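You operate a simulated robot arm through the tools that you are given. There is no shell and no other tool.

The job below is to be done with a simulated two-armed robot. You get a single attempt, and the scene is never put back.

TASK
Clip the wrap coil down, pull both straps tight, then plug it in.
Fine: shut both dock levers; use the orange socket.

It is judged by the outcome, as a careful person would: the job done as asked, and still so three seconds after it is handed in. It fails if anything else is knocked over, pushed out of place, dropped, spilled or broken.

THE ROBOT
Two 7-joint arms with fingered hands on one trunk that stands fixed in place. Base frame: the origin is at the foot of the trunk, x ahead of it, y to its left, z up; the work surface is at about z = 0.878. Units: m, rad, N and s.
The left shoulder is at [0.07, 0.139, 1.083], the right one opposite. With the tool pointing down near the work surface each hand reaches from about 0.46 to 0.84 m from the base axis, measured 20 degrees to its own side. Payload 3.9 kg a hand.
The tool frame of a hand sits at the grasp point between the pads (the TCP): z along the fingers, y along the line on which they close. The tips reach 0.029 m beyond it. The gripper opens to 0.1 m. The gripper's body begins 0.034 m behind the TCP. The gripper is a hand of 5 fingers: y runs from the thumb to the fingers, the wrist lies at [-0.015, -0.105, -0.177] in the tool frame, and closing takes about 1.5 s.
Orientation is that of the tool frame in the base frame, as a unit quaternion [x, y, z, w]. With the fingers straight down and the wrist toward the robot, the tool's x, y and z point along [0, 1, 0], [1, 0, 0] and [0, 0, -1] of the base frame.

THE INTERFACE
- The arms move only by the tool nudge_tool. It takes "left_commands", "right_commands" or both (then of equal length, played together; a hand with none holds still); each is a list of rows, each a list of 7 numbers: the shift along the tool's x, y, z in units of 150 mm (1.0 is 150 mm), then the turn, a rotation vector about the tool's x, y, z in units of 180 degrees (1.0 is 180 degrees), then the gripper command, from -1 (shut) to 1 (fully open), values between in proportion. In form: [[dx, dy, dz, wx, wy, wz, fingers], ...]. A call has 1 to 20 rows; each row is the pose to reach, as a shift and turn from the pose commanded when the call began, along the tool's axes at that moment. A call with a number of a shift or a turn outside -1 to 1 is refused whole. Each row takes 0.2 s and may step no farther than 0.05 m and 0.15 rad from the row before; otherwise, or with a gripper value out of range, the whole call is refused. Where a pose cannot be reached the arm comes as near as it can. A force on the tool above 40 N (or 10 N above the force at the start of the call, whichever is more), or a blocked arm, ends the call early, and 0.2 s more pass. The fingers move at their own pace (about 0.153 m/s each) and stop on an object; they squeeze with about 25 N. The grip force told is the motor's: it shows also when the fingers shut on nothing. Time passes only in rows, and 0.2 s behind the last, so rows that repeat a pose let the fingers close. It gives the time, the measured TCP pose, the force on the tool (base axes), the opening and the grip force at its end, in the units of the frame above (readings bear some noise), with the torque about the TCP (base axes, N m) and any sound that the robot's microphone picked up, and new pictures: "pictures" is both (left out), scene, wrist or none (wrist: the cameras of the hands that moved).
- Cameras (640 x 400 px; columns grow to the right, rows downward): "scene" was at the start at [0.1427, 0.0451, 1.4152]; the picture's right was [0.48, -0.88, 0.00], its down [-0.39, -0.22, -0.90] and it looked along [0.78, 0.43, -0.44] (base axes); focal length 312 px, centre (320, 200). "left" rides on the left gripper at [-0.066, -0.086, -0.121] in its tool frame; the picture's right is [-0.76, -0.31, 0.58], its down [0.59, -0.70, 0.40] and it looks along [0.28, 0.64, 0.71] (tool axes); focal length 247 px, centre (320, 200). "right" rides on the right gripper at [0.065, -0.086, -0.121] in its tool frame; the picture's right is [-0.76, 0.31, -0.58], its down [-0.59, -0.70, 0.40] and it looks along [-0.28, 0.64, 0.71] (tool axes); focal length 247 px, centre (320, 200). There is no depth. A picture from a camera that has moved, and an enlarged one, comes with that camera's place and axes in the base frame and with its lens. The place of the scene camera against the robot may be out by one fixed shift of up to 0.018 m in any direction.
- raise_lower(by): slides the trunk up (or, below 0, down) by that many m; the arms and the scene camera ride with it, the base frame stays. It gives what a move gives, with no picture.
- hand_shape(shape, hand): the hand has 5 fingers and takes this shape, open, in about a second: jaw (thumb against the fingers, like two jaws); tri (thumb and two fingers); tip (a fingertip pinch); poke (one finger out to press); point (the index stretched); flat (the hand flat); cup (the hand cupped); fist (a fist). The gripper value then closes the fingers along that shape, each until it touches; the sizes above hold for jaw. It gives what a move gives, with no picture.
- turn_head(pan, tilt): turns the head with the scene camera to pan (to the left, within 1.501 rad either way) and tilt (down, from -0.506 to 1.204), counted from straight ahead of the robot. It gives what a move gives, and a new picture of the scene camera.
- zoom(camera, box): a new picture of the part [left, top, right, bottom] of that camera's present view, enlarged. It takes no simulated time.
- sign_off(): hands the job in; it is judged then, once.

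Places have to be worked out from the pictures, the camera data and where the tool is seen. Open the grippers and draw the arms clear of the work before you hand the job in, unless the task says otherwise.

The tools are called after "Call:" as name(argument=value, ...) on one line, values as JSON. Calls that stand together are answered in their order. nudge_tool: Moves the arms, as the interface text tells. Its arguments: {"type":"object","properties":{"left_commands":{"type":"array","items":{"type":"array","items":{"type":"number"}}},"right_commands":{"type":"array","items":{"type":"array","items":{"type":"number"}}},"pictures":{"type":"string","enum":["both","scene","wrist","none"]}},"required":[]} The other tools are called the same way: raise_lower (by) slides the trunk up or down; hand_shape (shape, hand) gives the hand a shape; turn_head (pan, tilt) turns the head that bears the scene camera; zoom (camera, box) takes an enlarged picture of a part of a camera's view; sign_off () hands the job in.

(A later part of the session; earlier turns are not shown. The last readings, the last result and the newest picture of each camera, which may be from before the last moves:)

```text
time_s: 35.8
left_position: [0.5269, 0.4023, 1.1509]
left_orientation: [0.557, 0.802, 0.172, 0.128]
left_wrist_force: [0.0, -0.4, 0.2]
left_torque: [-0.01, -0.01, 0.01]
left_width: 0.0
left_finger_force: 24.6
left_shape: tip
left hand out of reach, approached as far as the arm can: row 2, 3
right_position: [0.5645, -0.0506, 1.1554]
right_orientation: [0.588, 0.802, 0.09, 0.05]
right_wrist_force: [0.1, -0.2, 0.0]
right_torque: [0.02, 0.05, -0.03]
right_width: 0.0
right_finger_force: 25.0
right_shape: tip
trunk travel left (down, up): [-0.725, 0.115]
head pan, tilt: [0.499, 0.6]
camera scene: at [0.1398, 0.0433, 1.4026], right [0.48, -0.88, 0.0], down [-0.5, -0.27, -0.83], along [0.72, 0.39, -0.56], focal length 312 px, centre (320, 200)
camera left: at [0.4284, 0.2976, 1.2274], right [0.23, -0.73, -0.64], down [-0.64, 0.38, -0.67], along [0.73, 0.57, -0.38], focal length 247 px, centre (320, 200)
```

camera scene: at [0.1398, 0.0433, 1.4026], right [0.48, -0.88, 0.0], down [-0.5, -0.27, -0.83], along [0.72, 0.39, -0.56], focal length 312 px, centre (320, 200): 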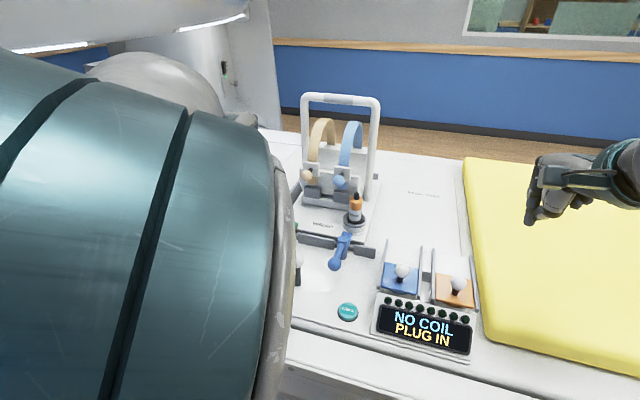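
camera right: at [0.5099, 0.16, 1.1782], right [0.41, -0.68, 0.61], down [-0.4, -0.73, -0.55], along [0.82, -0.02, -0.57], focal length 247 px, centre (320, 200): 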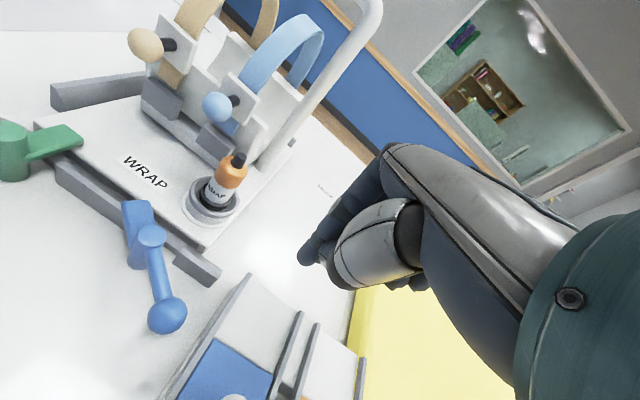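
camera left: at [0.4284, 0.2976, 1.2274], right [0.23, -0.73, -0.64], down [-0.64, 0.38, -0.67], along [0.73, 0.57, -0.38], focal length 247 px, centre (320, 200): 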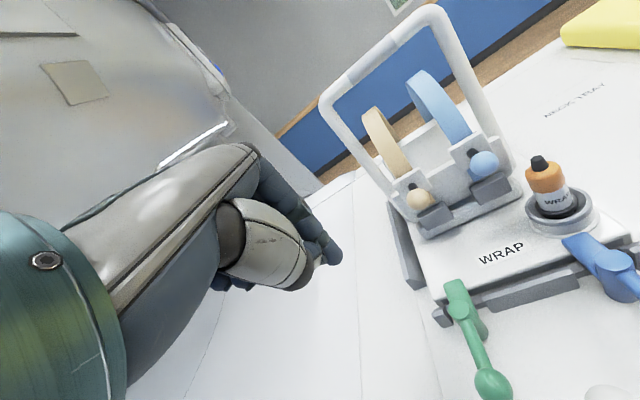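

Compared with earlier pictures with the same head angle, the dock and console seem a few pixels further left while the mattress has not moved. I check this before going on.

Call:
zoom(camera="scene", box=[300, 220, 540, 370])

Call:
zoom(camera="scene", box=[280, 80, 520, 230])

Call:
zoom(camera="right", box=[0, 0, 400, 400])

Call:
turn_head(pan=0.35, tilt=0.75)

```text
2.67 times, centred on (420, 295) of scene
camera zoom: at [0.1398, 0.0433, 1.4026], right [0.48, -0.88, 0.0], down [-0.5, -0.27, -0.83], along [0.72, 0.39, -0.56], focal length 832 px, centre (53, -53)
```

zoom: 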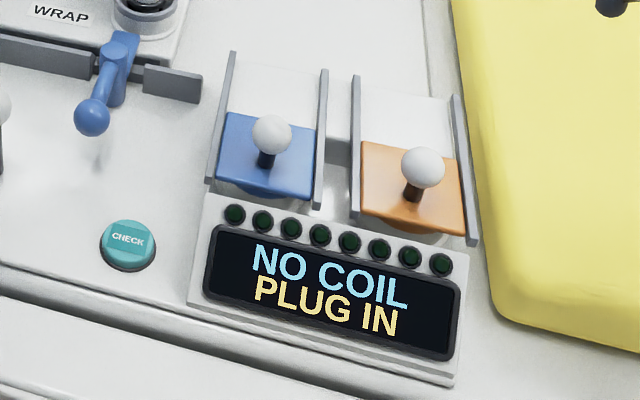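

```text
2.67 times, centred on (400, 155) of scene
camera zoom: at [0.1398, 0.0433, 1.4026], right [0.48, -0.88, 0.0], down [-0.5, -0.27, -0.83], along [0.72, 0.39, -0.56], focal length 832 px, centre (107, 320)
```

zoom: 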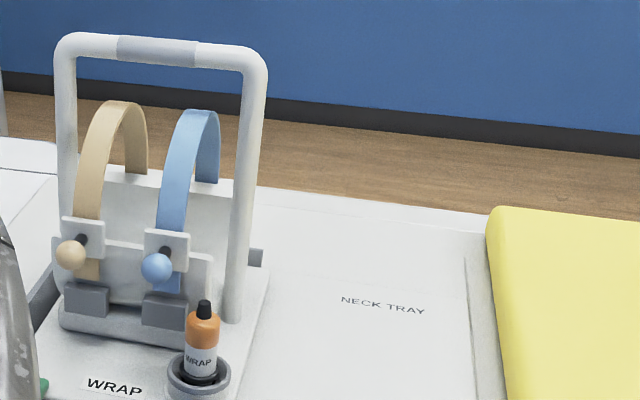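

```text
1.00 times, centred on (200, 200) of right (not enlarged: the box is as wide or as high as the picture)
camera zoom: at [0.4402, -0.0227, 1.2593], right [0.41, -0.68, 0.61], down [-0.41, -0.73, -0.55], along [0.82, -0.02, -0.57], focal length 247 px, centre (440, 200)
```

zoom: 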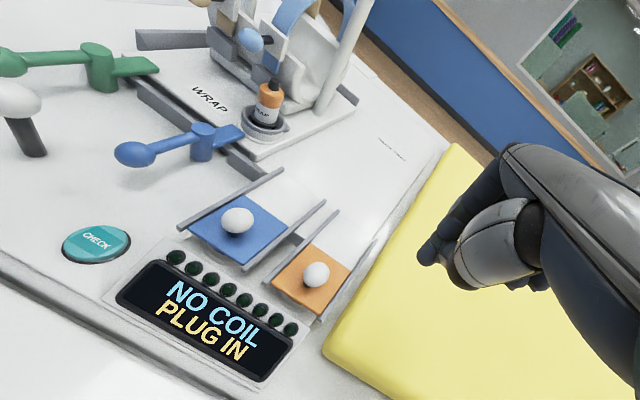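

```text
time_s: 36.5
left_position: [0.527, 0.4006, 1.1525]
left_orientation: [0.558, 0.801, 0.172, 0.13]
left_wrist_force: [-0.4, 0.8, -0.2]
left_torque: [-0.02, 0.0, -0.03]
left_width: 0.0001
left_finger_force: 25.0
left_shape: tip
right_position: [0.5625, -0.0505, 1.1565]
right_orientation: [0.589, 0.802, 0.09, 0.049]
right_wrist_force: [0.8, 0.2, 0.3]
right_torque: [0.0, 0.01, -0.01]
right_width: 0.0
right_finger_force: 24.6
right_shape: tip
trunk travel left (down, up): [-0.725, 0.115]
head pan, tilt: [0.351, 0.75]
camera scene: at [0.1403, 0.0292, 1.3898], right [0.34, -0.94, 0.0], down [-0.64, -0.23, -0.73], along [0.69, 0.25, -0.68], focal length 312 px, centre (320, 200)
```

scene: 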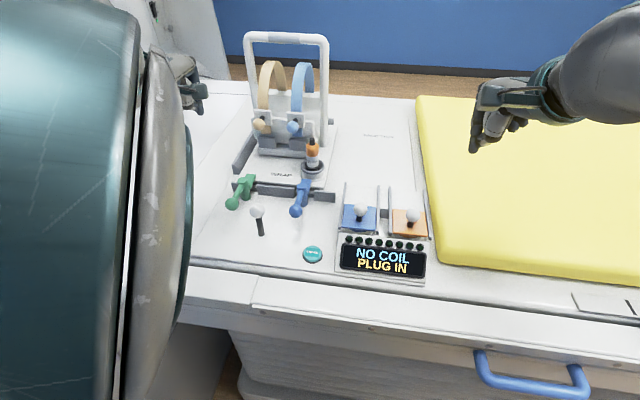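

The dock board does seem to sit about 13 mm further left than before, while table and mattress are unchanged. I zoom on the same boxes as at the start to compare in detail.

Call:
zoom(camera="scene", box=[200, 160, 360, 260])

Call:
zoom(camera="scene", box=[320, 170, 480, 270])

Call:
zoom(camera="scene", box=[200, 100, 360, 200])

```text
4.00 times, centred on (280, 210) of scene
camera zoom: at [0.1403, 0.0292, 1.3898], right [0.34, -0.94, 0.0], down [-0.64, -0.23, -0.73], along [0.69, 0.25, -0.68], focal length 1248 px, centre (480, 160)
```

zoom: 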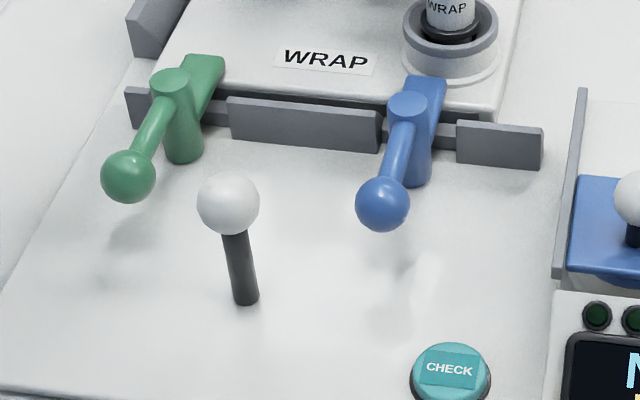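

```text
4.00 times, centred on (400, 220) of scene
camera zoom: at [0.1403, 0.0292, 1.3898], right [0.34, -0.94, 0.0], down [-0.64, -0.23, -0.73], along [0.69, 0.25, -0.68], focal length 1248 px, centre (0, 120)
```

zoom: 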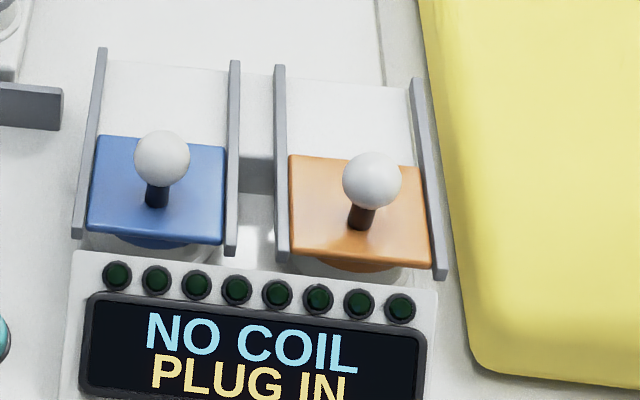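

```text
4.00 times, centred on (280, 150) of scene
camera zoom: at [0.1403, 0.0292, 1.3898], right [0.34, -0.94, 0.0], down [-0.64, -0.23, -0.73], along [0.69, 0.25, -0.68], focal length 1248 px, centre (480, 400)
```

zoom: 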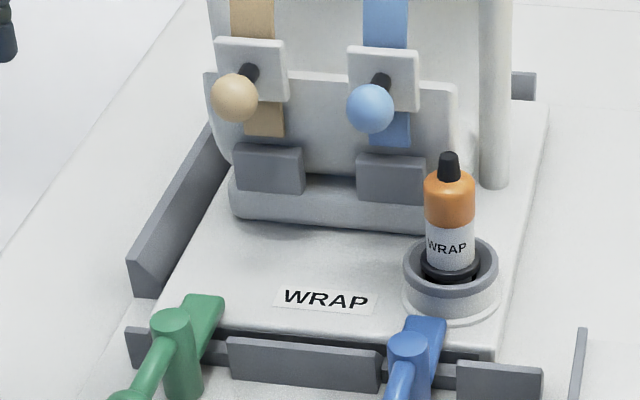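

The levers are both square to the plate, but pushing past the blue stop slid the whole dock board about 15 mm to the left. Before anything else I will push it back: the green lever rod, against its stop, took 28 N rightward without moving before, so I go to its left side again.

Call:
nudge_tool(left_commands=[[0.012, -0.1, 0.231, 0, 0, 0, -1], [0.024, -0.2, 0.462, 0, 0, 0, -1], [0.036, -0.3, 0.693, 0, 0, 0, -1], [0.047, -0.4, 0.924, 0, 0, 0, -1]], pictures="wrist")

```text
time_s: 37.5
left_position: [0.5279, 0.4088, 1.0011]
left_orientation: [0.557, 0.802, 0.174, 0.131]
left_wrist_force: [0.2, 0.9, -0.3]
left_torque: [-0.02, 0.03, 0.01]
left_width: 0.0002
left_finger_force: 25.1
left_shape: tip
right_position: [0.5642, -0.0485, 1.1568]
right_orientation: [0.588, 0.802, 0.091, 0.049]
right_wrist_force: [0.3, 0.1, 0.3]
right_torque: [0.0, 0.01, -0.03]
right_width: 0.0
right_finger_force: 25.2
right_shape: tip
trunk travel left (down, up): [-0.725, 0.115]
head pan, tilt: [0.351, 0.75]
camera left: at [0.4301, 0.3035, 1.0765], right [0.24, -0.73, -0.64], down [-0.64, 0.38, -0.67], along [0.73, 0.57, -0.38], focal length 247 px, centre (320, 200)
```

left: 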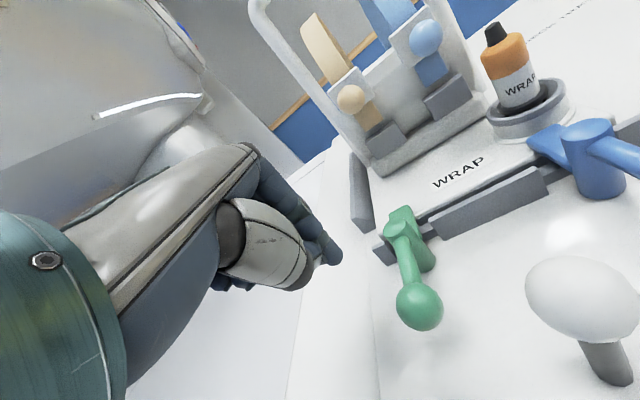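

I lower the prod beside the green rod, then press it gently rightward in small steps.

Call:
nudge_tool(left_commands=[[0.007, -0.066, 0.154, 0, 0, 0, -1], [0.015, -0.132, 0.308, 0, 0, 0, -1], [0.015, -0.132, 0.308, 0, 0, 0, -1]], pictures="wrist")

```text
time_s: 38.3
left_position: [0.5242, 0.4152, 0.9478]
left_orientation: [0.553, 0.805, 0.173, 0.128]
left_wrist_force: [0.2, 0.0, -0.5]
left_torque: [-0.01, -0.02, -0.03]
left_width: 0.0001
left_finger_force: 25.1
left_shape: tip
right_position: [0.5624, -0.0507, 1.1568]
right_orientation: [0.589, 0.801, 0.091, 0.049]
right_wrist_force: [0.4, 0.0, 0.2]
right_torque: [0.04, -0.03, -0.02]
right_width: 0.0003
right_finger_force: 25.0
right_shape: tip
trunk travel left (down, up): [-0.725, 0.115]
head pan, tilt: [0.351, 0.75]
camera left: at [0.4283, 0.308, 1.0241], right [0.24, -0.73, -0.64], down [-0.65, 0.37, -0.67], along [0.72, 0.57, -0.38], focal length 247 px, centre (320, 200)
```

left: 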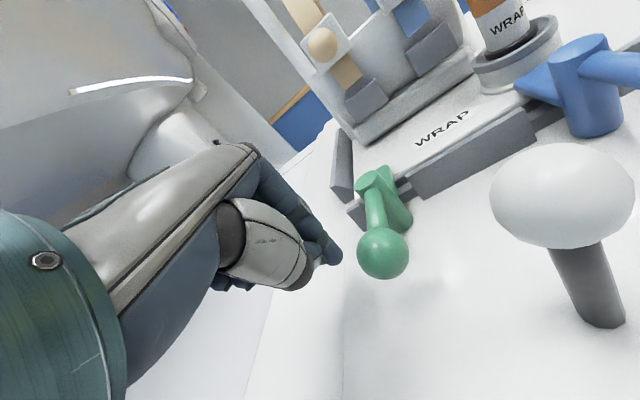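

Clear on the left of the rod. I press rightward to about y = 0.378 and watch the force and the scene.

Call:
nudge_tool(left_commands=[[-0.09, 0.007, 0.005, 0, 0, 0, -1], [-0.184, 0.015, 0.01, 0, 0, 0, -1], [-0.222, 0.002, 0.005, 0, 0, 0, -1], [-0.259, -0.01, 0, 0, 0, 0, -1], [-0.259, -0.01, 0, 0, 0, 0, -1]], pictures="both")

Call:
zoom(camera="scene", box=[200, 160, 360, 260])

```text
time_s: 39.7
left_position: [0.5165, 0.389, 0.901]
left_orientation: [0.551, 0.819, 0.132, 0.086]
left_wrist_force: [0.6, 0.3, 1.9]
left_torque: [0.01, -0.02, 0.01]
left_width: 0.0001
left_finger_force: 25.2
left_shape: tip
left hand out of reach, approached as far as the arm can: row 3, 4, 5
right_position: [0.5637, -0.0508, 1.1567]
right_orientation: [0.588, 0.802, 0.092, 0.049]
right_wrist_force: [-0.9, -0.3, -0.2]
right_torque: [-0.01, 0.03, 0.01]
right_width: 0.0002
right_finger_force: 24.9
right_shape: tip
trunk travel left (down, up): [-0.725, 0.115]
head pan, tilt: [0.351, 0.75]
stopped in row 5 (left hand): the arm was blocked; the commanded pose is now the measured one
camera scene: at [0.1397, 0.0287, 1.3898], right [0.34, -0.94, 0.0], down [-0.64, -0.23, -0.73], along [0.69, 0.25, -0.68], focal length 312 px, centre (320, 200)
camera left: at [0.4316, 0.2831, 0.9905], right [0.18, -0.74, -0.65], down [-0.73, 0.34, -0.59], along [0.66, 0.58, -0.48], focal length 247 px, centre (320, 200)
```

scene: 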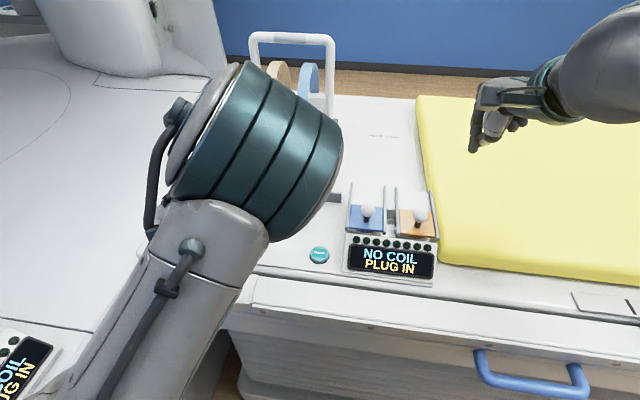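
left: 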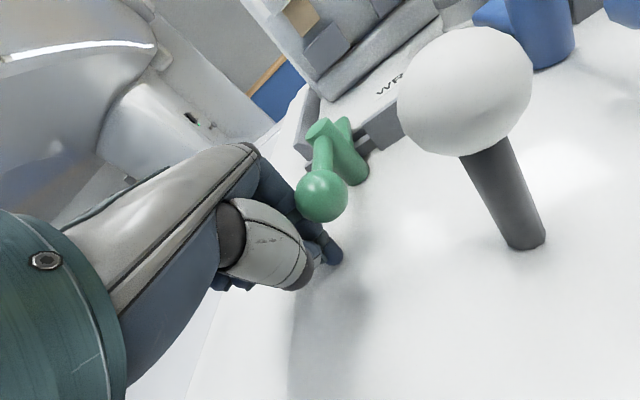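

```text
4.00 times, centred on (280, 210) of scene
camera zoom: at [0.1397, 0.0287, 1.3898], right [0.34, -0.94, 0.0], down [-0.64, -0.23, -0.73], along [0.69, 0.25, -0.68], focal length 1248 px, centre (480, 160)
```

zoom: 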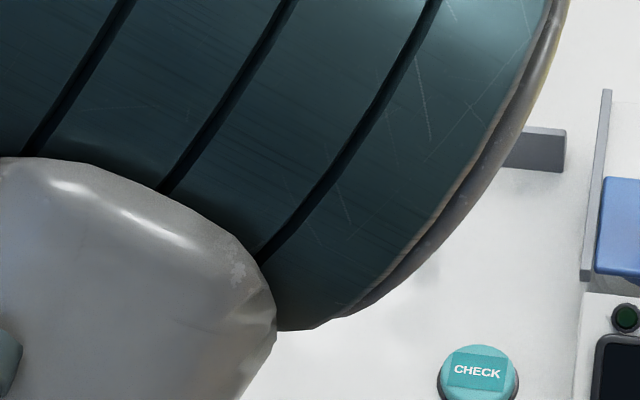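

The board is back: CHECK and display sit exactly at their original picture places. The left arm is in an awkward posture and too low (z 0.90), so I lift it straight up and clear.

Call:
nudge_tool(left_commands=[[0.06, 0.06, -0.1, 0, 0, 0, -1], [0.12, 0.12, -0.3, 0, 0, 0, -1], [0.125, 0.2, -0.5, 0, 0, 0, -1], [0.128, 0.28, -0.72, 0, 0, 0, -1], [0.128, 0.359, -0.933, 0, 0, 0, -1]], pictures="both")

Call:
zoom(camera="scene", box=[200, 160, 360, 260])

```text
time_s: 40.9
left_position: [0.5173, 0.4054, 1.051]
left_orientation: [0.554, 0.817, 0.135, 0.085]
left_wrist_force: [-0.3, -0.2, -0.1]
left_torque: [-0.01, 0.0, 0.0]
left_width: 0.0
left_finger_force: 24.7
left_shape: tip
right_position: [0.5631, -0.0504, 1.1569]
right_orientation: [0.589, 0.801, 0.091, 0.049]
right_wrist_force: [-0.3, 0.5, -0.9]
right_torque: [-0.01, 0.0, 0.0]
right_width: 0.0
right_finger_force: 25.1
right_shape: tip
trunk travel left (down, up): [-0.725, 0.115]
head pan, tilt: [0.351, 0.75]
camera scene: at [0.1389, 0.0284, 1.3898], right [0.34, -0.94, 0.0], down [-0.64, -0.23, -0.73], along [0.69, 0.25, -0.68], focal length 312 px, centre (320, 200)
camera left: at [0.431, 0.2991, 1.1401], right [0.18, -0.74, -0.65], down [-0.72, 0.35, -0.59], along [0.67, 0.58, -0.47], focal length 247 px, centre (320, 200)
```

scene: 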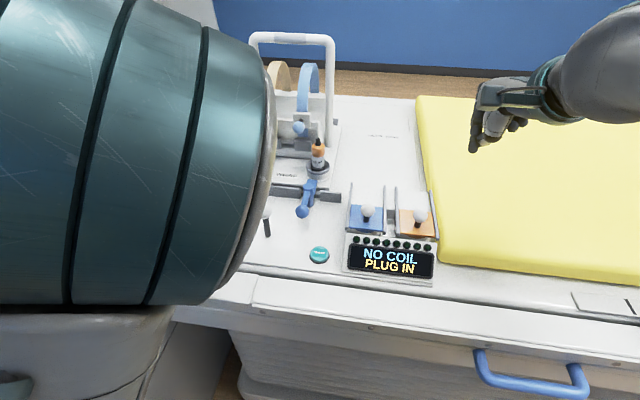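
left: 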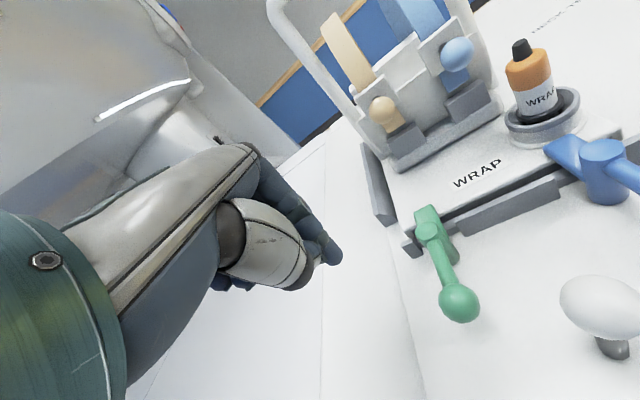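

```text
4.00 times, centred on (280, 210) of scene
camera zoom: at [0.1389, 0.0284, 1.3898], right [0.34, -0.94, 0.0], down [-0.64, -0.23, -0.73], along [0.69, 0.25, -0.68], focal length 1248 px, centre (480, 160)
```

zoom: 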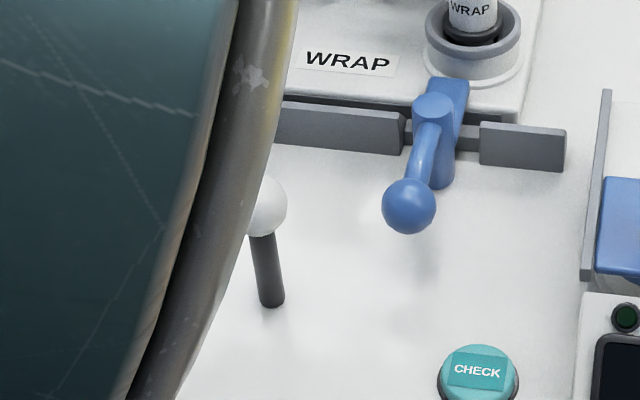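

The board is stable at its original place and all parts on it look right. From this view the tan ball is confirmed at (0.679, 0.363, 1.036); I look closer at the buckles before pressing.

Call:
zoom(camera="left", box=[320, 20, 520, 145])

Call:
zoom(camera="right", box=[60, 0, 200, 90])

```text
3.20 times, centred on (420, 82) of left
camera zoom: at [0.431, 0.2991, 1.1401], right [0.18, -0.74, -0.65], down [-0.72, 0.35, -0.59], along [0.67, 0.58, -0.47], focal length 790 px, centre (0, 576)
```

zoom: 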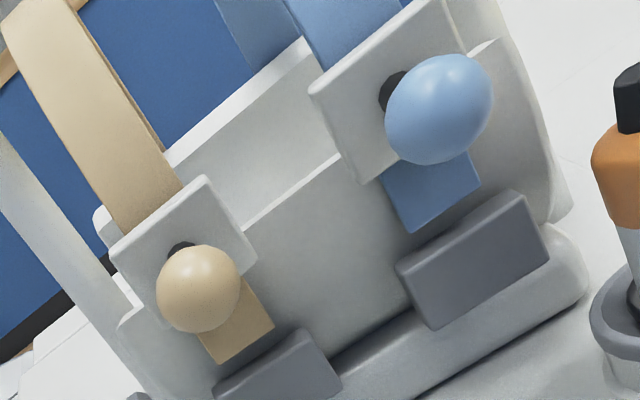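

```text
4.44 times, centred on (130, 45) of right
camera zoom: at [0.4392, -0.0237, 1.2597], right [0.41, -0.68, 0.61], down [-0.41, -0.73, -0.55], along [0.82, -0.02, -0.57], focal length 1098 px, centre (1164, 889)
```

zoom: 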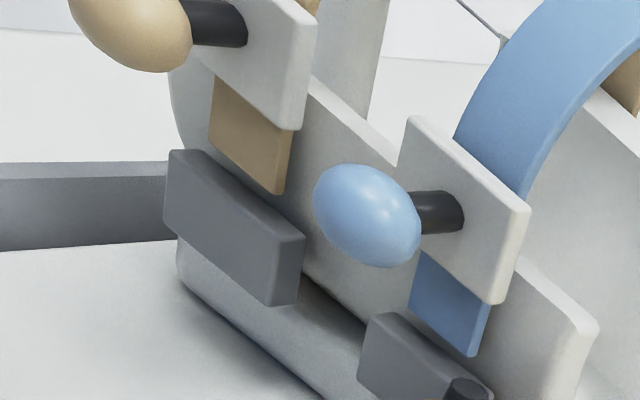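

I raise the left prod and bring its tip to hover about 30 mm over the tan ball.

Call:
nudge_tool(left_commands=[[0.002, 0.06, -0.18, 0, 0, 0, -1], [0.004, 0.119, -0.357, 0, 0, 0, -1], [-0.161, 0.313, -0.295, 0, 0, 0, -1], [-0.327, 0.507, -0.233, 0, 0, 0, -1], [-0.492, 0.7, -0.17, 0, 0, 0, -1], [-0.657, 0.894, -0.108, 0, 0, 0, -1], [-0.657, 0.894, -0.108, 0, 0, 0, -1]], pictures="both")

Call:
zoom(camera="right", box=[0, 0, 240, 150])

```text
time_s: 42.5
left_position: [0.6663, 0.3606, 1.1124]
left_orientation: [0.553, 0.818, 0.136, 0.086]
left_wrist_force: [-0.2, 0.1, -0.2]
left_torque: [-0.01, 0.03, 0.02]
left_width: 0.0
left_finger_force: 24.8
left_shape: tip
right_position: [0.562, -0.05, 1.1562]
right_orientation: [0.589, 0.802, 0.091, 0.049]
right_wrist_force: [-1.4, 0.0, 0.5]
right_torque: [-0.02, -0.01, 0.03]
right_width: 0.0
right_finger_force: 24.7
right_shape: tip
trunk travel left (down, up): [-0.725, 0.115]
head pan, tilt: [0.351, 0.75]
camera scene: at [0.1388, 0.0292, 1.3899], right [0.34, -0.94, 0.0], down [-0.64, -0.23, -0.73], along [0.69, 0.25, -0.68], focal length 312 px, centre (320, 200)
camera left: at [0.5805, 0.255, 1.2009], right [0.18, -0.74, -0.65], down [-0.72, 0.35, -0.59], along [0.67, 0.58, -0.47], focal length 247 px, centre (320, 200)
```

scene: 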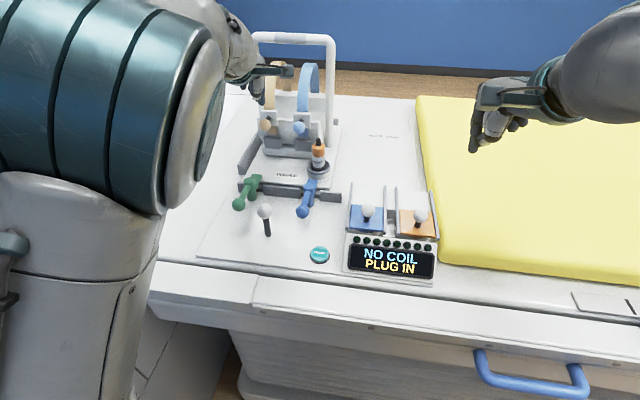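
left: 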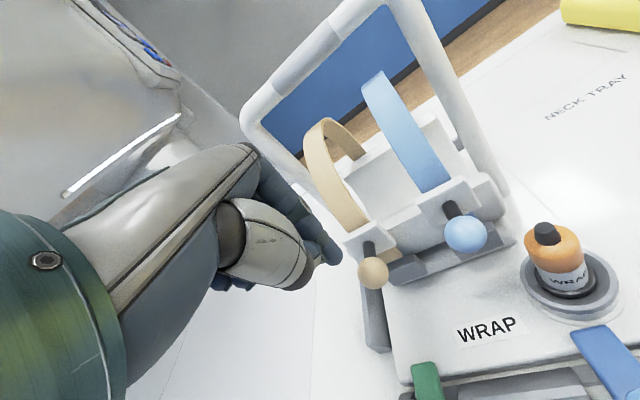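

```text
2.67 times, centred on (120, 75) of right
camera zoom: at [0.4392, -0.023, 1.2597], right [0.41, -0.68, 0.61], down [-0.41, -0.73, -0.55], along [0.82, -0.02, -0.57], focal length 659 px, centre (853, 533)
```

zoom: 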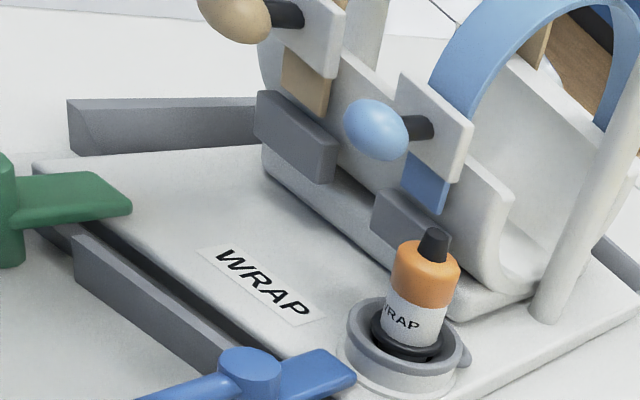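

The tip is about 5 mm robotward of the ball's centre. I correct that while descending, touch the ball and begin to press down slowly.

Call:
nudge_tool(left_commands=[[-0.02, -0.018, 0.1, 0, 0, 0, -1], [-0.041, -0.037, 0.198, 0, 0, 0, -1], [-0.041, -0.047, 0.23, 0, 0, 0, -1], [-0.042, -0.058, 0.261, 0, 0, 0, -1], [-0.042, -0.058, 0.261, 0, 0, 0, -1]], pictures="wrist")

Call:
zoom(camera="right", box=[0, 0, 240, 150])

Call:
zoom(camera="left", box=[260, 180, 480, 320])

Call:
zoom(camera="scene", box=[220, 60, 340, 160])

```text
time_s: 43.7
left_position: [0.6745, 0.3565, 1.0695]
left_orientation: [0.553, 0.818, 0.135, 0.085]
left_wrist_force: [1.0, 0.7, 0.4]
left_torque: [0.03, -0.01, 0.02]
left_width: 0.0
left_finger_force: 24.9
left_shape: tip
right_position: [0.5642, -0.0506, 1.157]
right_orientation: [0.59, 0.801, 0.09, 0.05]
right_wrist_force: [-0.8, 0.1, -0.7]
right_torque: [0.02, -0.01, -0.01]
right_width: 0.0
right_finger_force: 24.5
right_shape: tip
trunk travel left (down, up): [-0.725, 0.115]
head pan, tilt: [0.351, 0.75]
camera left: at [0.5892, 0.2503, 1.1581], right [0.18, -0.74, -0.65], down [-0.73, 0.35, -0.59], along [0.66, 0.58, -0.47], focal length 247 px, centre (320, 200)
```

left: 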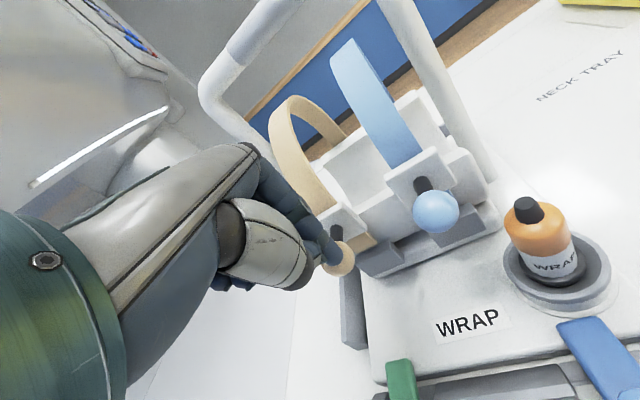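

```text
2.67 times, centred on (120, 75) of right
camera zoom: at [0.4405, -0.0231, 1.2592], right [0.41, -0.68, 0.61], down [-0.41, -0.73, -0.55], along [0.82, -0.02, -0.58], focal length 659 px, centre (853, 533)
```

zoom: 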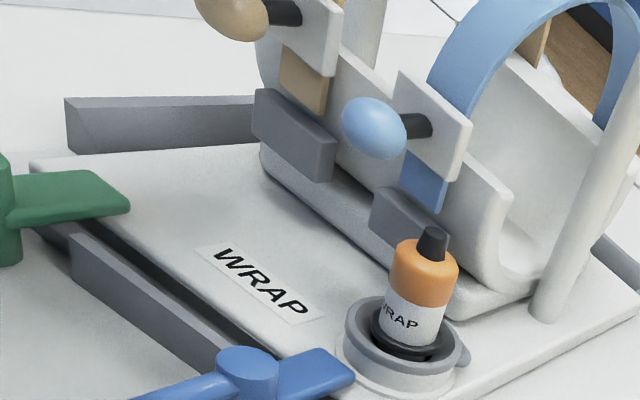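

```text
2.86 times, centred on (370, 250) of left
camera zoom: at [0.5892, 0.2503, 1.1581], right [0.18, -0.74, -0.65], down [-0.73, 0.35, -0.59], along [0.66, 0.58, -0.47], focal length 706 px, centre (177, 57)
```

zoom: 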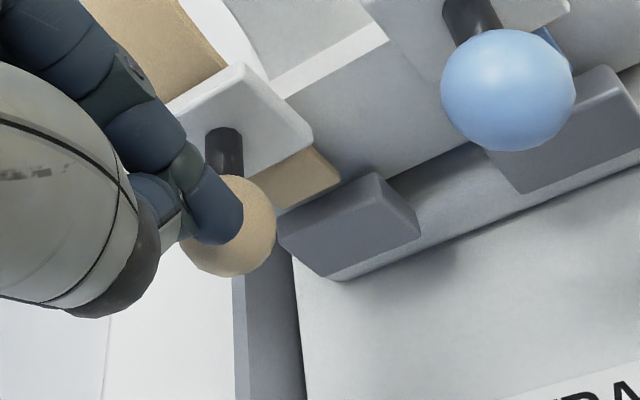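

```text
4.00 times, centred on (280, 110) of scene
camera zoom: at [0.1402, 0.0291, 1.3897], right [0.34, -0.94, 0.0], down [-0.64, -0.23, -0.73], along [0.69, 0.25, -0.68], focal length 1248 px, centre (480, 560)
```

zoom: 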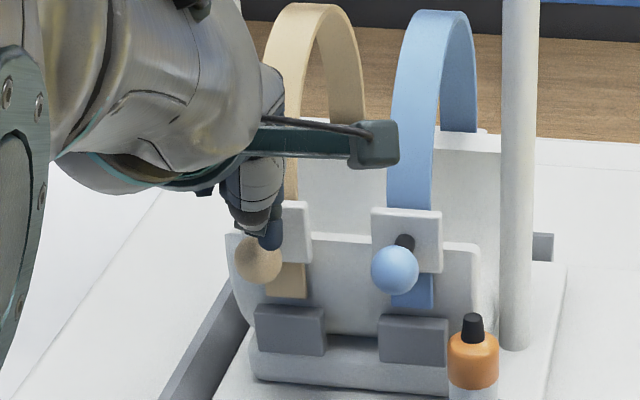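

The fingertip is right over the tan ball but no force shows yet; I keep going down in 5 mm steps.

Call:
nudge_tool(left_commands=[[0, -0.01, 0.032, 0, 0, 0, -1], [-0.001, -0.021, 0.063, 0, 0, 0, -1], [-0.001, -0.032, 0.095, 0, 0, 0, -1], [-0.002, -0.042, 0.126, 0, 0, 0, -1]], pictures="wrist")

Call:
zoom(camera="left", box=[260, 180, 480, 320])

Call:
zoom(camera="scene", box=[220, 60, 340, 160])

```text
time_s: 44.7
left_position: [0.6764, 0.3575, 1.0503]
left_orientation: [0.553, 0.818, 0.134, 0.084]
left_wrist_force: [0.2, -0.4, 1.1]
left_torque: [0.02, 0.02, 0.02]
left_width: 0.0004
left_finger_force: 25.1
left_shape: tip
right_position: [0.5641, -0.0505, 1.1565]
right_orientation: [0.589, 0.801, 0.09, 0.049]
right_wrist_force: [0.1, 0.3, 0.0]
right_torque: [-0.03, -0.02, -0.01]
right_width: 0.0
right_finger_force: 25.0
right_shape: tip
trunk travel left (down, up): [-0.725, 0.115]
head pan, tilt: [0.351, 0.75]
camera left: at [0.5894, 0.2508, 1.1382], right [0.18, -0.74, -0.65], down [-0.73, 0.35, -0.59], along [0.66, 0.58, -0.47], focal length 247 px, centre (320, 200)
```

left: 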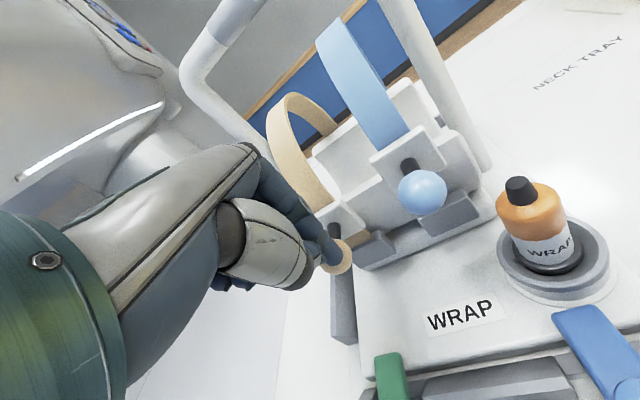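

```text
2.86 times, centred on (370, 250) of left
camera zoom: at [0.5894, 0.2508, 1.1382], right [0.18, -0.74, -0.65], down [-0.73, 0.35, -0.59], along [0.66, 0.58, -0.47], focal length 706 px, centre (177, 57)
```

zoom: 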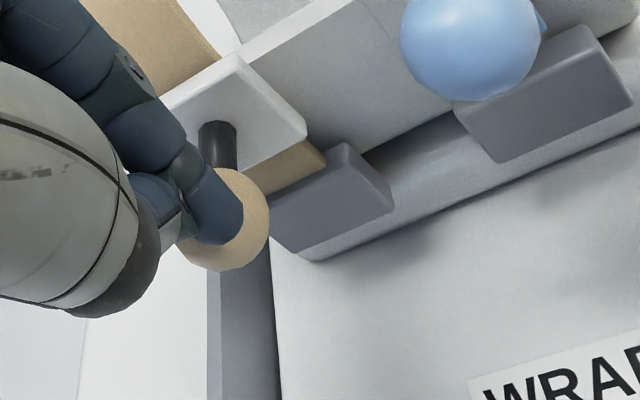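

```text
4.00 times, centred on (280, 110) of scene
camera zoom: at [0.1402, 0.029, 1.3897], right [0.34, -0.94, 0.0], down [-0.64, -0.23, -0.73], along [0.69, 0.25, -0.68], focal length 1248 px, centre (480, 560)
```

zoom: 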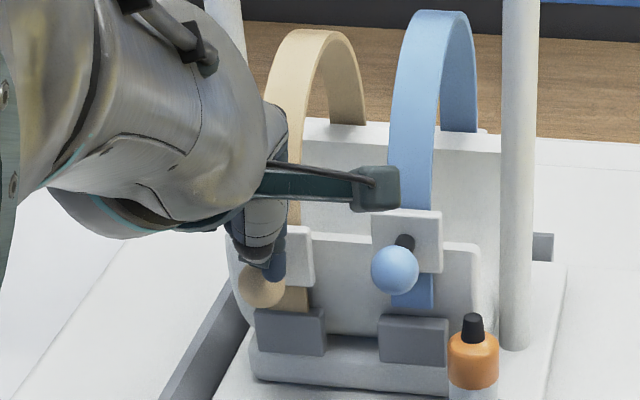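

It works: the tan buckle is sliding down and its hoop is drawing in. I continue pressing down until it stops.

Call:
nudge_tool(left_commands=[[0, -0.01, 0.032, 0, 0, 0, -1], [-0.001, -0.021, 0.063, 0, 0, 0, -1], [-0.001, -0.032, 0.095, 0, 0, 0, -1], [-0.002, -0.042, 0.126, 0, 0, 0, -1], [-0.002, -0.053, 0.158, 0, 0, 0, -1]], pictures="wrist")

Call:
zoom(camera="left", box=[260, 180, 480, 320])

Call:
zoom(camera="scene", box=[220, 60, 340, 160])

```text
time_s: 45.9
left_position: [0.6729, 0.3548, 1.0282]
left_orientation: [0.553, 0.817, 0.138, 0.088]
left_wrist_force: [-3.4, -1.0, 12.4]
left_torque: [0.1, -0.04, 0.04]
left_width: 0.0001
left_finger_force: 25.2
left_shape: tip
right_position: [0.5623, -0.0516, 1.1587]
right_orientation: [0.589, 0.801, 0.092, 0.051]
right_wrist_force: [0.0, 0.2, 0.3]
right_torque: [0.01, 0.0, -0.01]
right_width: 0.0
right_finger_force: 25.1
right_shape: tip
trunk travel left (down, up): [-0.725, 0.115]
head pan, tilt: [0.351, 0.75]
camera left: at [0.5866, 0.2494, 1.1157], right [0.18, -0.74, -0.65], down [-0.72, 0.35, -0.6], along [0.67, 0.58, -0.47], focal length 247 px, centre (320, 200)
```

left: 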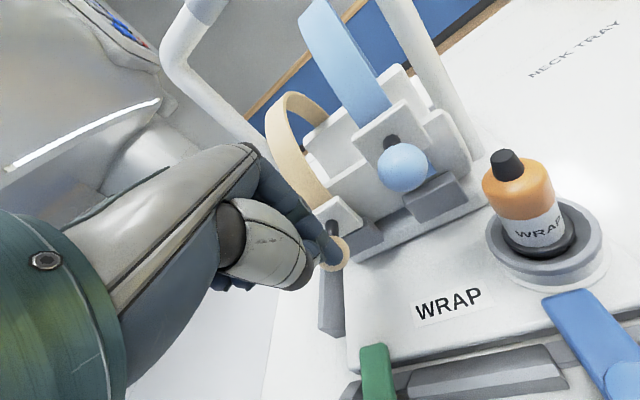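

```text
2.86 times, centred on (370, 250) of left
camera zoom: at [0.5866, 0.2494, 1.1157], right [0.18, -0.74, -0.65], down [-0.72, 0.35, -0.6], along [0.67, 0.58, -0.47], focal length 706 px, centre (177, 57)
```

zoom: 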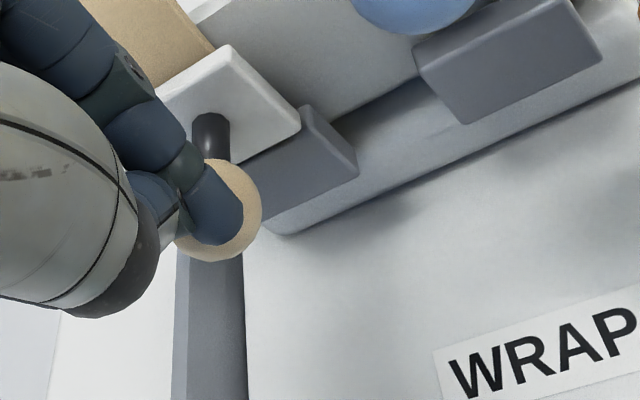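

```text
4.00 times, centred on (280, 110) of scene
camera zoom: at [0.1375, 0.0278, 1.3903], right [0.34, -0.94, 0.0], down [-0.64, -0.23, -0.73], along [0.69, 0.25, -0.68], focal length 1248 px, centre (480, 560)
```

zoom: 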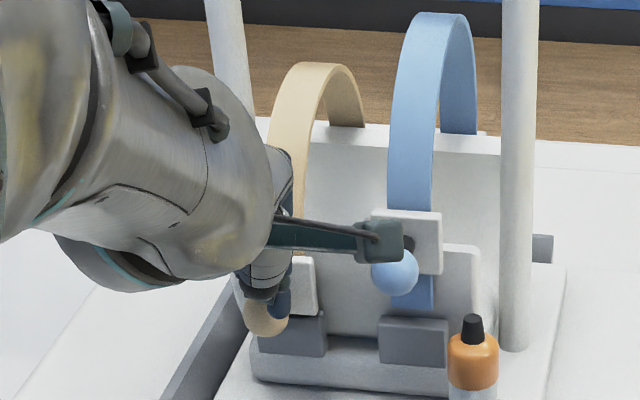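

The tan buckle has come down to the grey block and the force has risen to 12 N, so it is at its stop. I press 4 mm more to make sure, then lift off and watch whether it stays.

Call:
nudge_tool(left_commands=[[0, -0.008, 0.025, 0, 0, 0, -1], [0, -0.008, 0.025, 0, 0, 0, -1], [0.002, 0.05, -0.15, 0, 0, 0, -1], [0.004, 0.12, -0.36, 0, 0, 0, -1], [0.006, 0.19, -0.57, 0, 0, 0, -1], [0.008, 0.15, -0.75, 0, 0, 0, -1]], pictures="wrist")

Call:
zoom(camera="left", box=[260, 160, 520, 330])

Call:
zoom(camera="scene", box=[220, 60, 340, 160])

```text
time_s: 47.3
left_position: [0.6608, 0.3517, 1.1391]
left_orientation: [0.554, 0.817, 0.135, 0.086]
left_wrist_force: [-0.1, -0.2, -0.2]
left_torque: [0.0, -0.02, 0.0]
left_width: 0.0
left_finger_force: 25.1
left_shape: tip
right_position: [0.5617, -0.0494, 1.1566]
right_orientation: [0.589, 0.802, 0.091, 0.05]
right_wrist_force: [0.2, -0.7, 0.4]
right_torque: [-0.01, -0.05, 0.0]
right_width: 0.0
right_finger_force: 24.7
right_shape: tip
trunk travel left (down, up): [-0.725, 0.115]
head pan, tilt: [0.351, 0.75]
camera left: at [0.574, 0.2453, 1.228], right [0.18, -0.74, -0.65], down [-0.73, 0.35, -0.59], along [0.67, 0.58, -0.47], focal length 247 px, centre (320, 200)
```

left: 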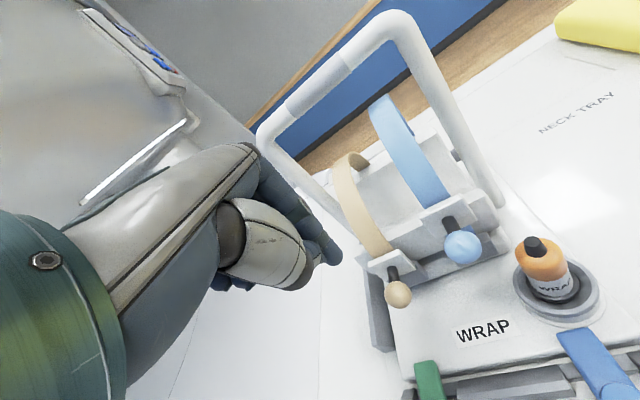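

```text
2.35 times, centred on (390, 245) of left
camera zoom: at [0.574, 0.2453, 1.228], right [0.18, -0.74, -0.65], down [-0.73, 0.35, -0.59], along [0.67, 0.58, -0.47], focal length 581 px, centre (155, 94)
```

zoom: 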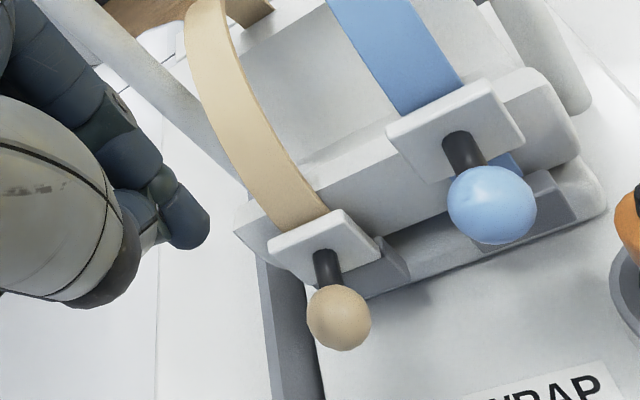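

```text
4.00 times, centred on (280, 110) of scene
camera zoom: at [0.1385, 0.0285, 1.3899], right [0.34, -0.94, 0.0], down [-0.64, -0.23, -0.73], along [0.69, 0.25, -0.68], focal length 1248 px, centre (480, 560)
```

zoom: 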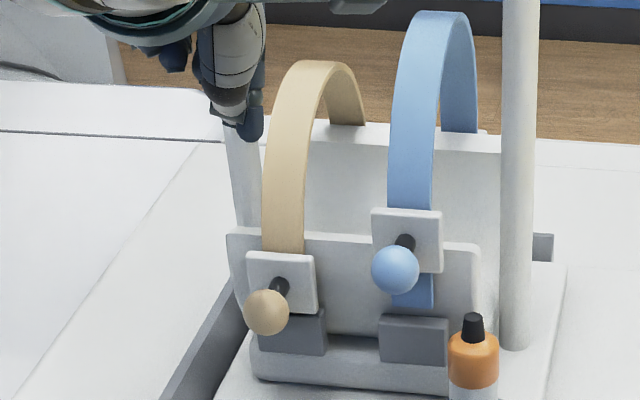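

The tan strap stays down with its buckle against the block. For the blue one I pitch the left hand further (to about 42°) so its curled fingers stay clear of the tan strap, and move it across.

Call:
nudge_tool(left_commands=[[-0.055, -0.066, -0.023, -0.044, 0, 0, -1], [-0.11, -0.133, -0.045, -0.088, 0, 0, -1], [-0.167, -0.199, -0.068, -0.133, 0, 0, -1], [-0.167, -0.199, -0.068, -0.133, 0, 0, -1]], pictures="none")

Call:
nudge_tool(left_commands=[[-0.15, -0.022, 0.1, 0, 0, 0, -1], [-0.306, -0.045, 0.238, 0, 0, 0, -1], [-0.306, -0.045, 0.238, 0, 0, 0, -1]], pictures="both")

Call:
zoom(camera="scene", box=[220, 60, 340, 160])

Call:
zoom(camera="right", box=[0, 0, 240, 150])

```text
time_s: 48.3
left_position: [0.6408, 0.3156, 1.138]
left_orientation: [0.524, 0.772, 0.301, 0.198]
left_wrist_force: [-0.9, 0.7, -0.5]
left_torque: [0.03, -0.02, -0.01]
left_width: 0.0
left_finger_force: 25.0
left_shape: tip
right_position: [0.5635, -0.0505, 1.1567]
right_orientation: [0.589, 0.802, 0.09, 0.05]
right_wrist_force: [0.2, 0.3, -0.4]
right_torque: [0.03, -0.02, -0.02]
right_width: 0.0
right_finger_force: 24.9
right_shape: tip
trunk travel left (down, up): [-0.725, 0.115]
head pan, tilt: [0.351, 0.75]
```

```text
time_s: 49.1
left_position: [0.6753, 0.2847, 1.1084]
left_orientation: [0.52, 0.774, 0.297, 0.204]
left_wrist_force: [0.0, 0.1, -0.1]
left_torque: [0.01, -0.01, -0.04]
left_width: 0.0
left_finger_force: 25.6
left_shape: tip
right_position: [0.5619, -0.0503, 1.1565]
right_orientation: [0.588, 0.802, 0.092, 0.049]
right_wrist_force: [-0.1, -0.8, 0.8]
right_torque: [0.0, 0.01, -0.02]
right_width: 0.0
right_finger_force: 25.7
right_shape: tip
trunk travel left (down, up): [-0.725, 0.115]
head pan, tilt: [0.351, 0.75]
camera scene: at [0.1394, 0.0296, 1.3898], right [0.34, -0.94, 0.0], down [-0.64, -0.23, -0.73], along [0.69, 0.25, -0.68], focal length 312 px, centre (320, 200)
camera left: at [0.5659, 0.1689, 1.1427], right [0.44, -0.64, -0.63], down [-0.45, 0.45, -0.77], along [0.78, 0.62, -0.1], focal length 247 px, centre (320, 200)
```

scene: 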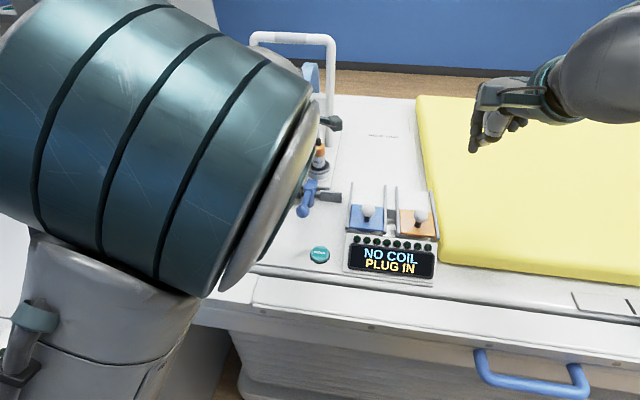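
left: 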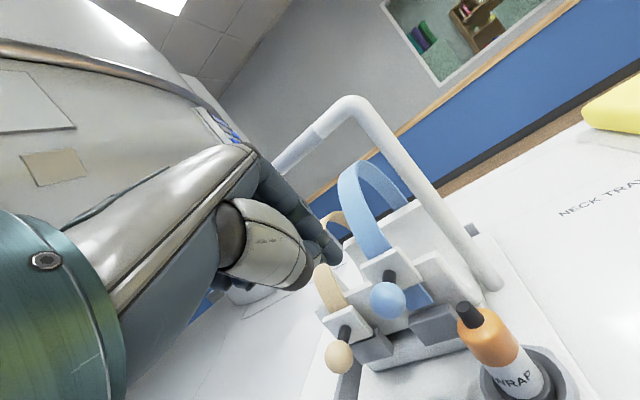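

```text
4.00 times, centred on (280, 110) of scene
camera zoom: at [0.1394, 0.0296, 1.3898], right [0.34, -0.94, 0.0], down [-0.64, -0.23, -0.73], along [0.69, 0.25, -0.68], focal length 1248 px, centre (480, 560)
```

zoom: 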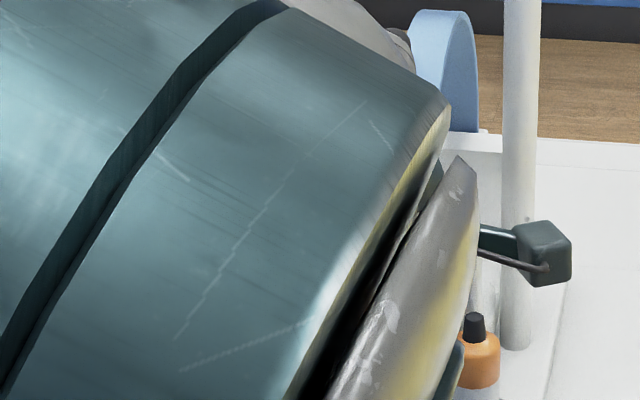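

```text
2.67 times, centred on (120, 75) of right
camera zoom: at [0.4397, -0.0225, 1.2596], right [0.41, -0.68, 0.61], down [-0.41, -0.73, -0.55], along [0.82, -0.02, -0.57], focal length 659 px, centre (853, 533)
```

zoom: 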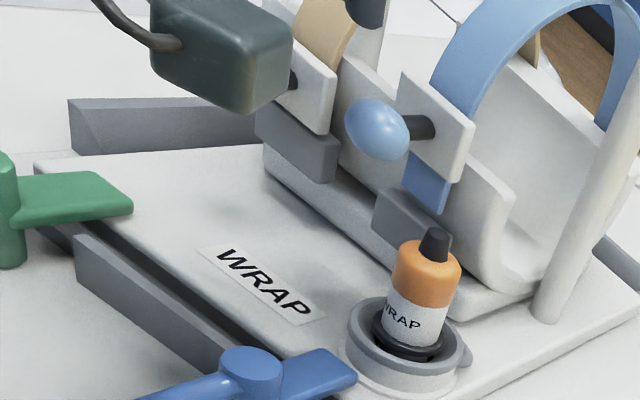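

The blue ball lies at about (0.699, 0.285, 1.032), slightly right of the tip. I correct and descend onto it, then press down in 5 mm steps.

Call:
nudge_tool(left_commands=[[-0.03, -0.07, 0.08, 0, 0, 0, -1], [-0.053, -0.141, 0.16, 0, 0, 0, -1], [-0.053, -0.163, 0.185, 0, 0, 0, -1], [-0.053, -0.186, 0.209, 0, 0, 0, -1], [-0.053, -0.208, 0.234, 0, 0, 0, -1]], pictures="wrist")

Call:
zoom(camera="left", box=[240, 180, 500, 350])

Call:
zoom(camera="right", box=[0, 0, 240, 150])

```text
time_s: 50.3
left_position: [0.6792, 0.2818, 1.0685]
left_orientation: [0.514, 0.777, 0.296, 0.21]
left_wrist_force: [0.0, 0.5, -0.2]
left_torque: [-0.01, 0.0, -0.02]
left_width: 0.0001
left_finger_force: 25.0
left_shape: tip
right_position: [0.5647, -0.0508, 1.1565]
right_orientation: [0.589, 0.801, 0.091, 0.049]
right_wrist_force: [-0.3, -0.2, -0.4]
right_torque: [0.0, 0.02, -0.01]
right_width: 0.0
right_finger_force: 25.0
right_shape: tip
trunk travel left (down, up): [-0.725, 0.115]
head pan, tilt: [0.351, 0.75]
camera left: at [0.5705, 0.1652, 1.1019], right [0.45, -0.65, -0.61], down [-0.45, 0.43, -0.78], along [0.77, 0.63, -0.1], focal length 247 px, centre (320, 200)
```

left: 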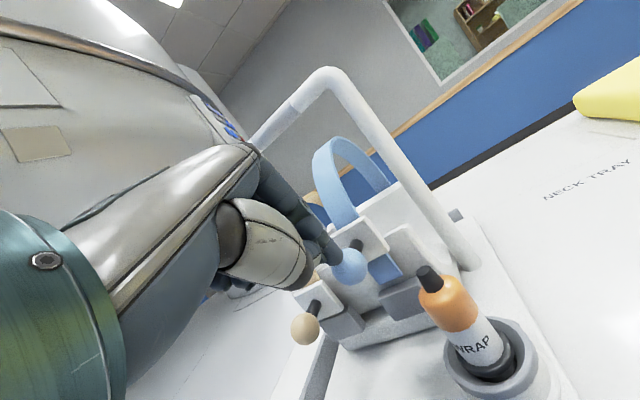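

```text
2.35 times, centred on (370, 265) of left
camera zoom: at [0.5705, 0.1652, 1.1019], right [0.45, -0.65, -0.61], down [-0.45, 0.43, -0.78], along [0.77, 0.63, -0.1], focal length 581 px, centre (202, 47)
```

zoom: 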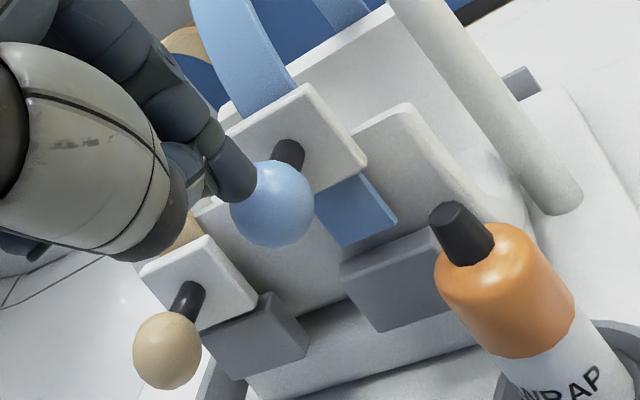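

```text
2.67 times, centred on (120, 75) of right
camera zoom: at [0.4407, -0.0231, 1.2591], right [0.41, -0.68, 0.61], down [-0.41, -0.73, -0.55], along [0.82, -0.02, -0.58], focal length 659 px, centre (853, 533)
```

zoom: 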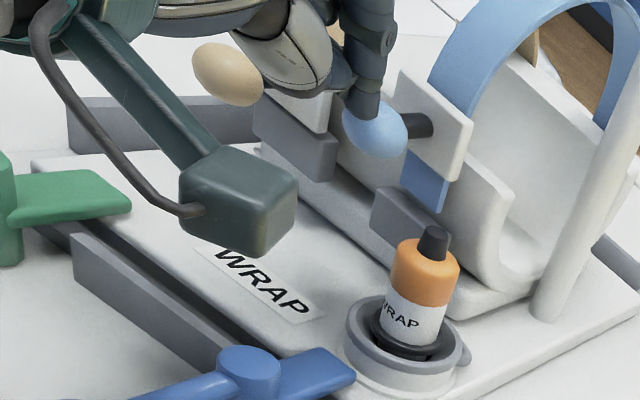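

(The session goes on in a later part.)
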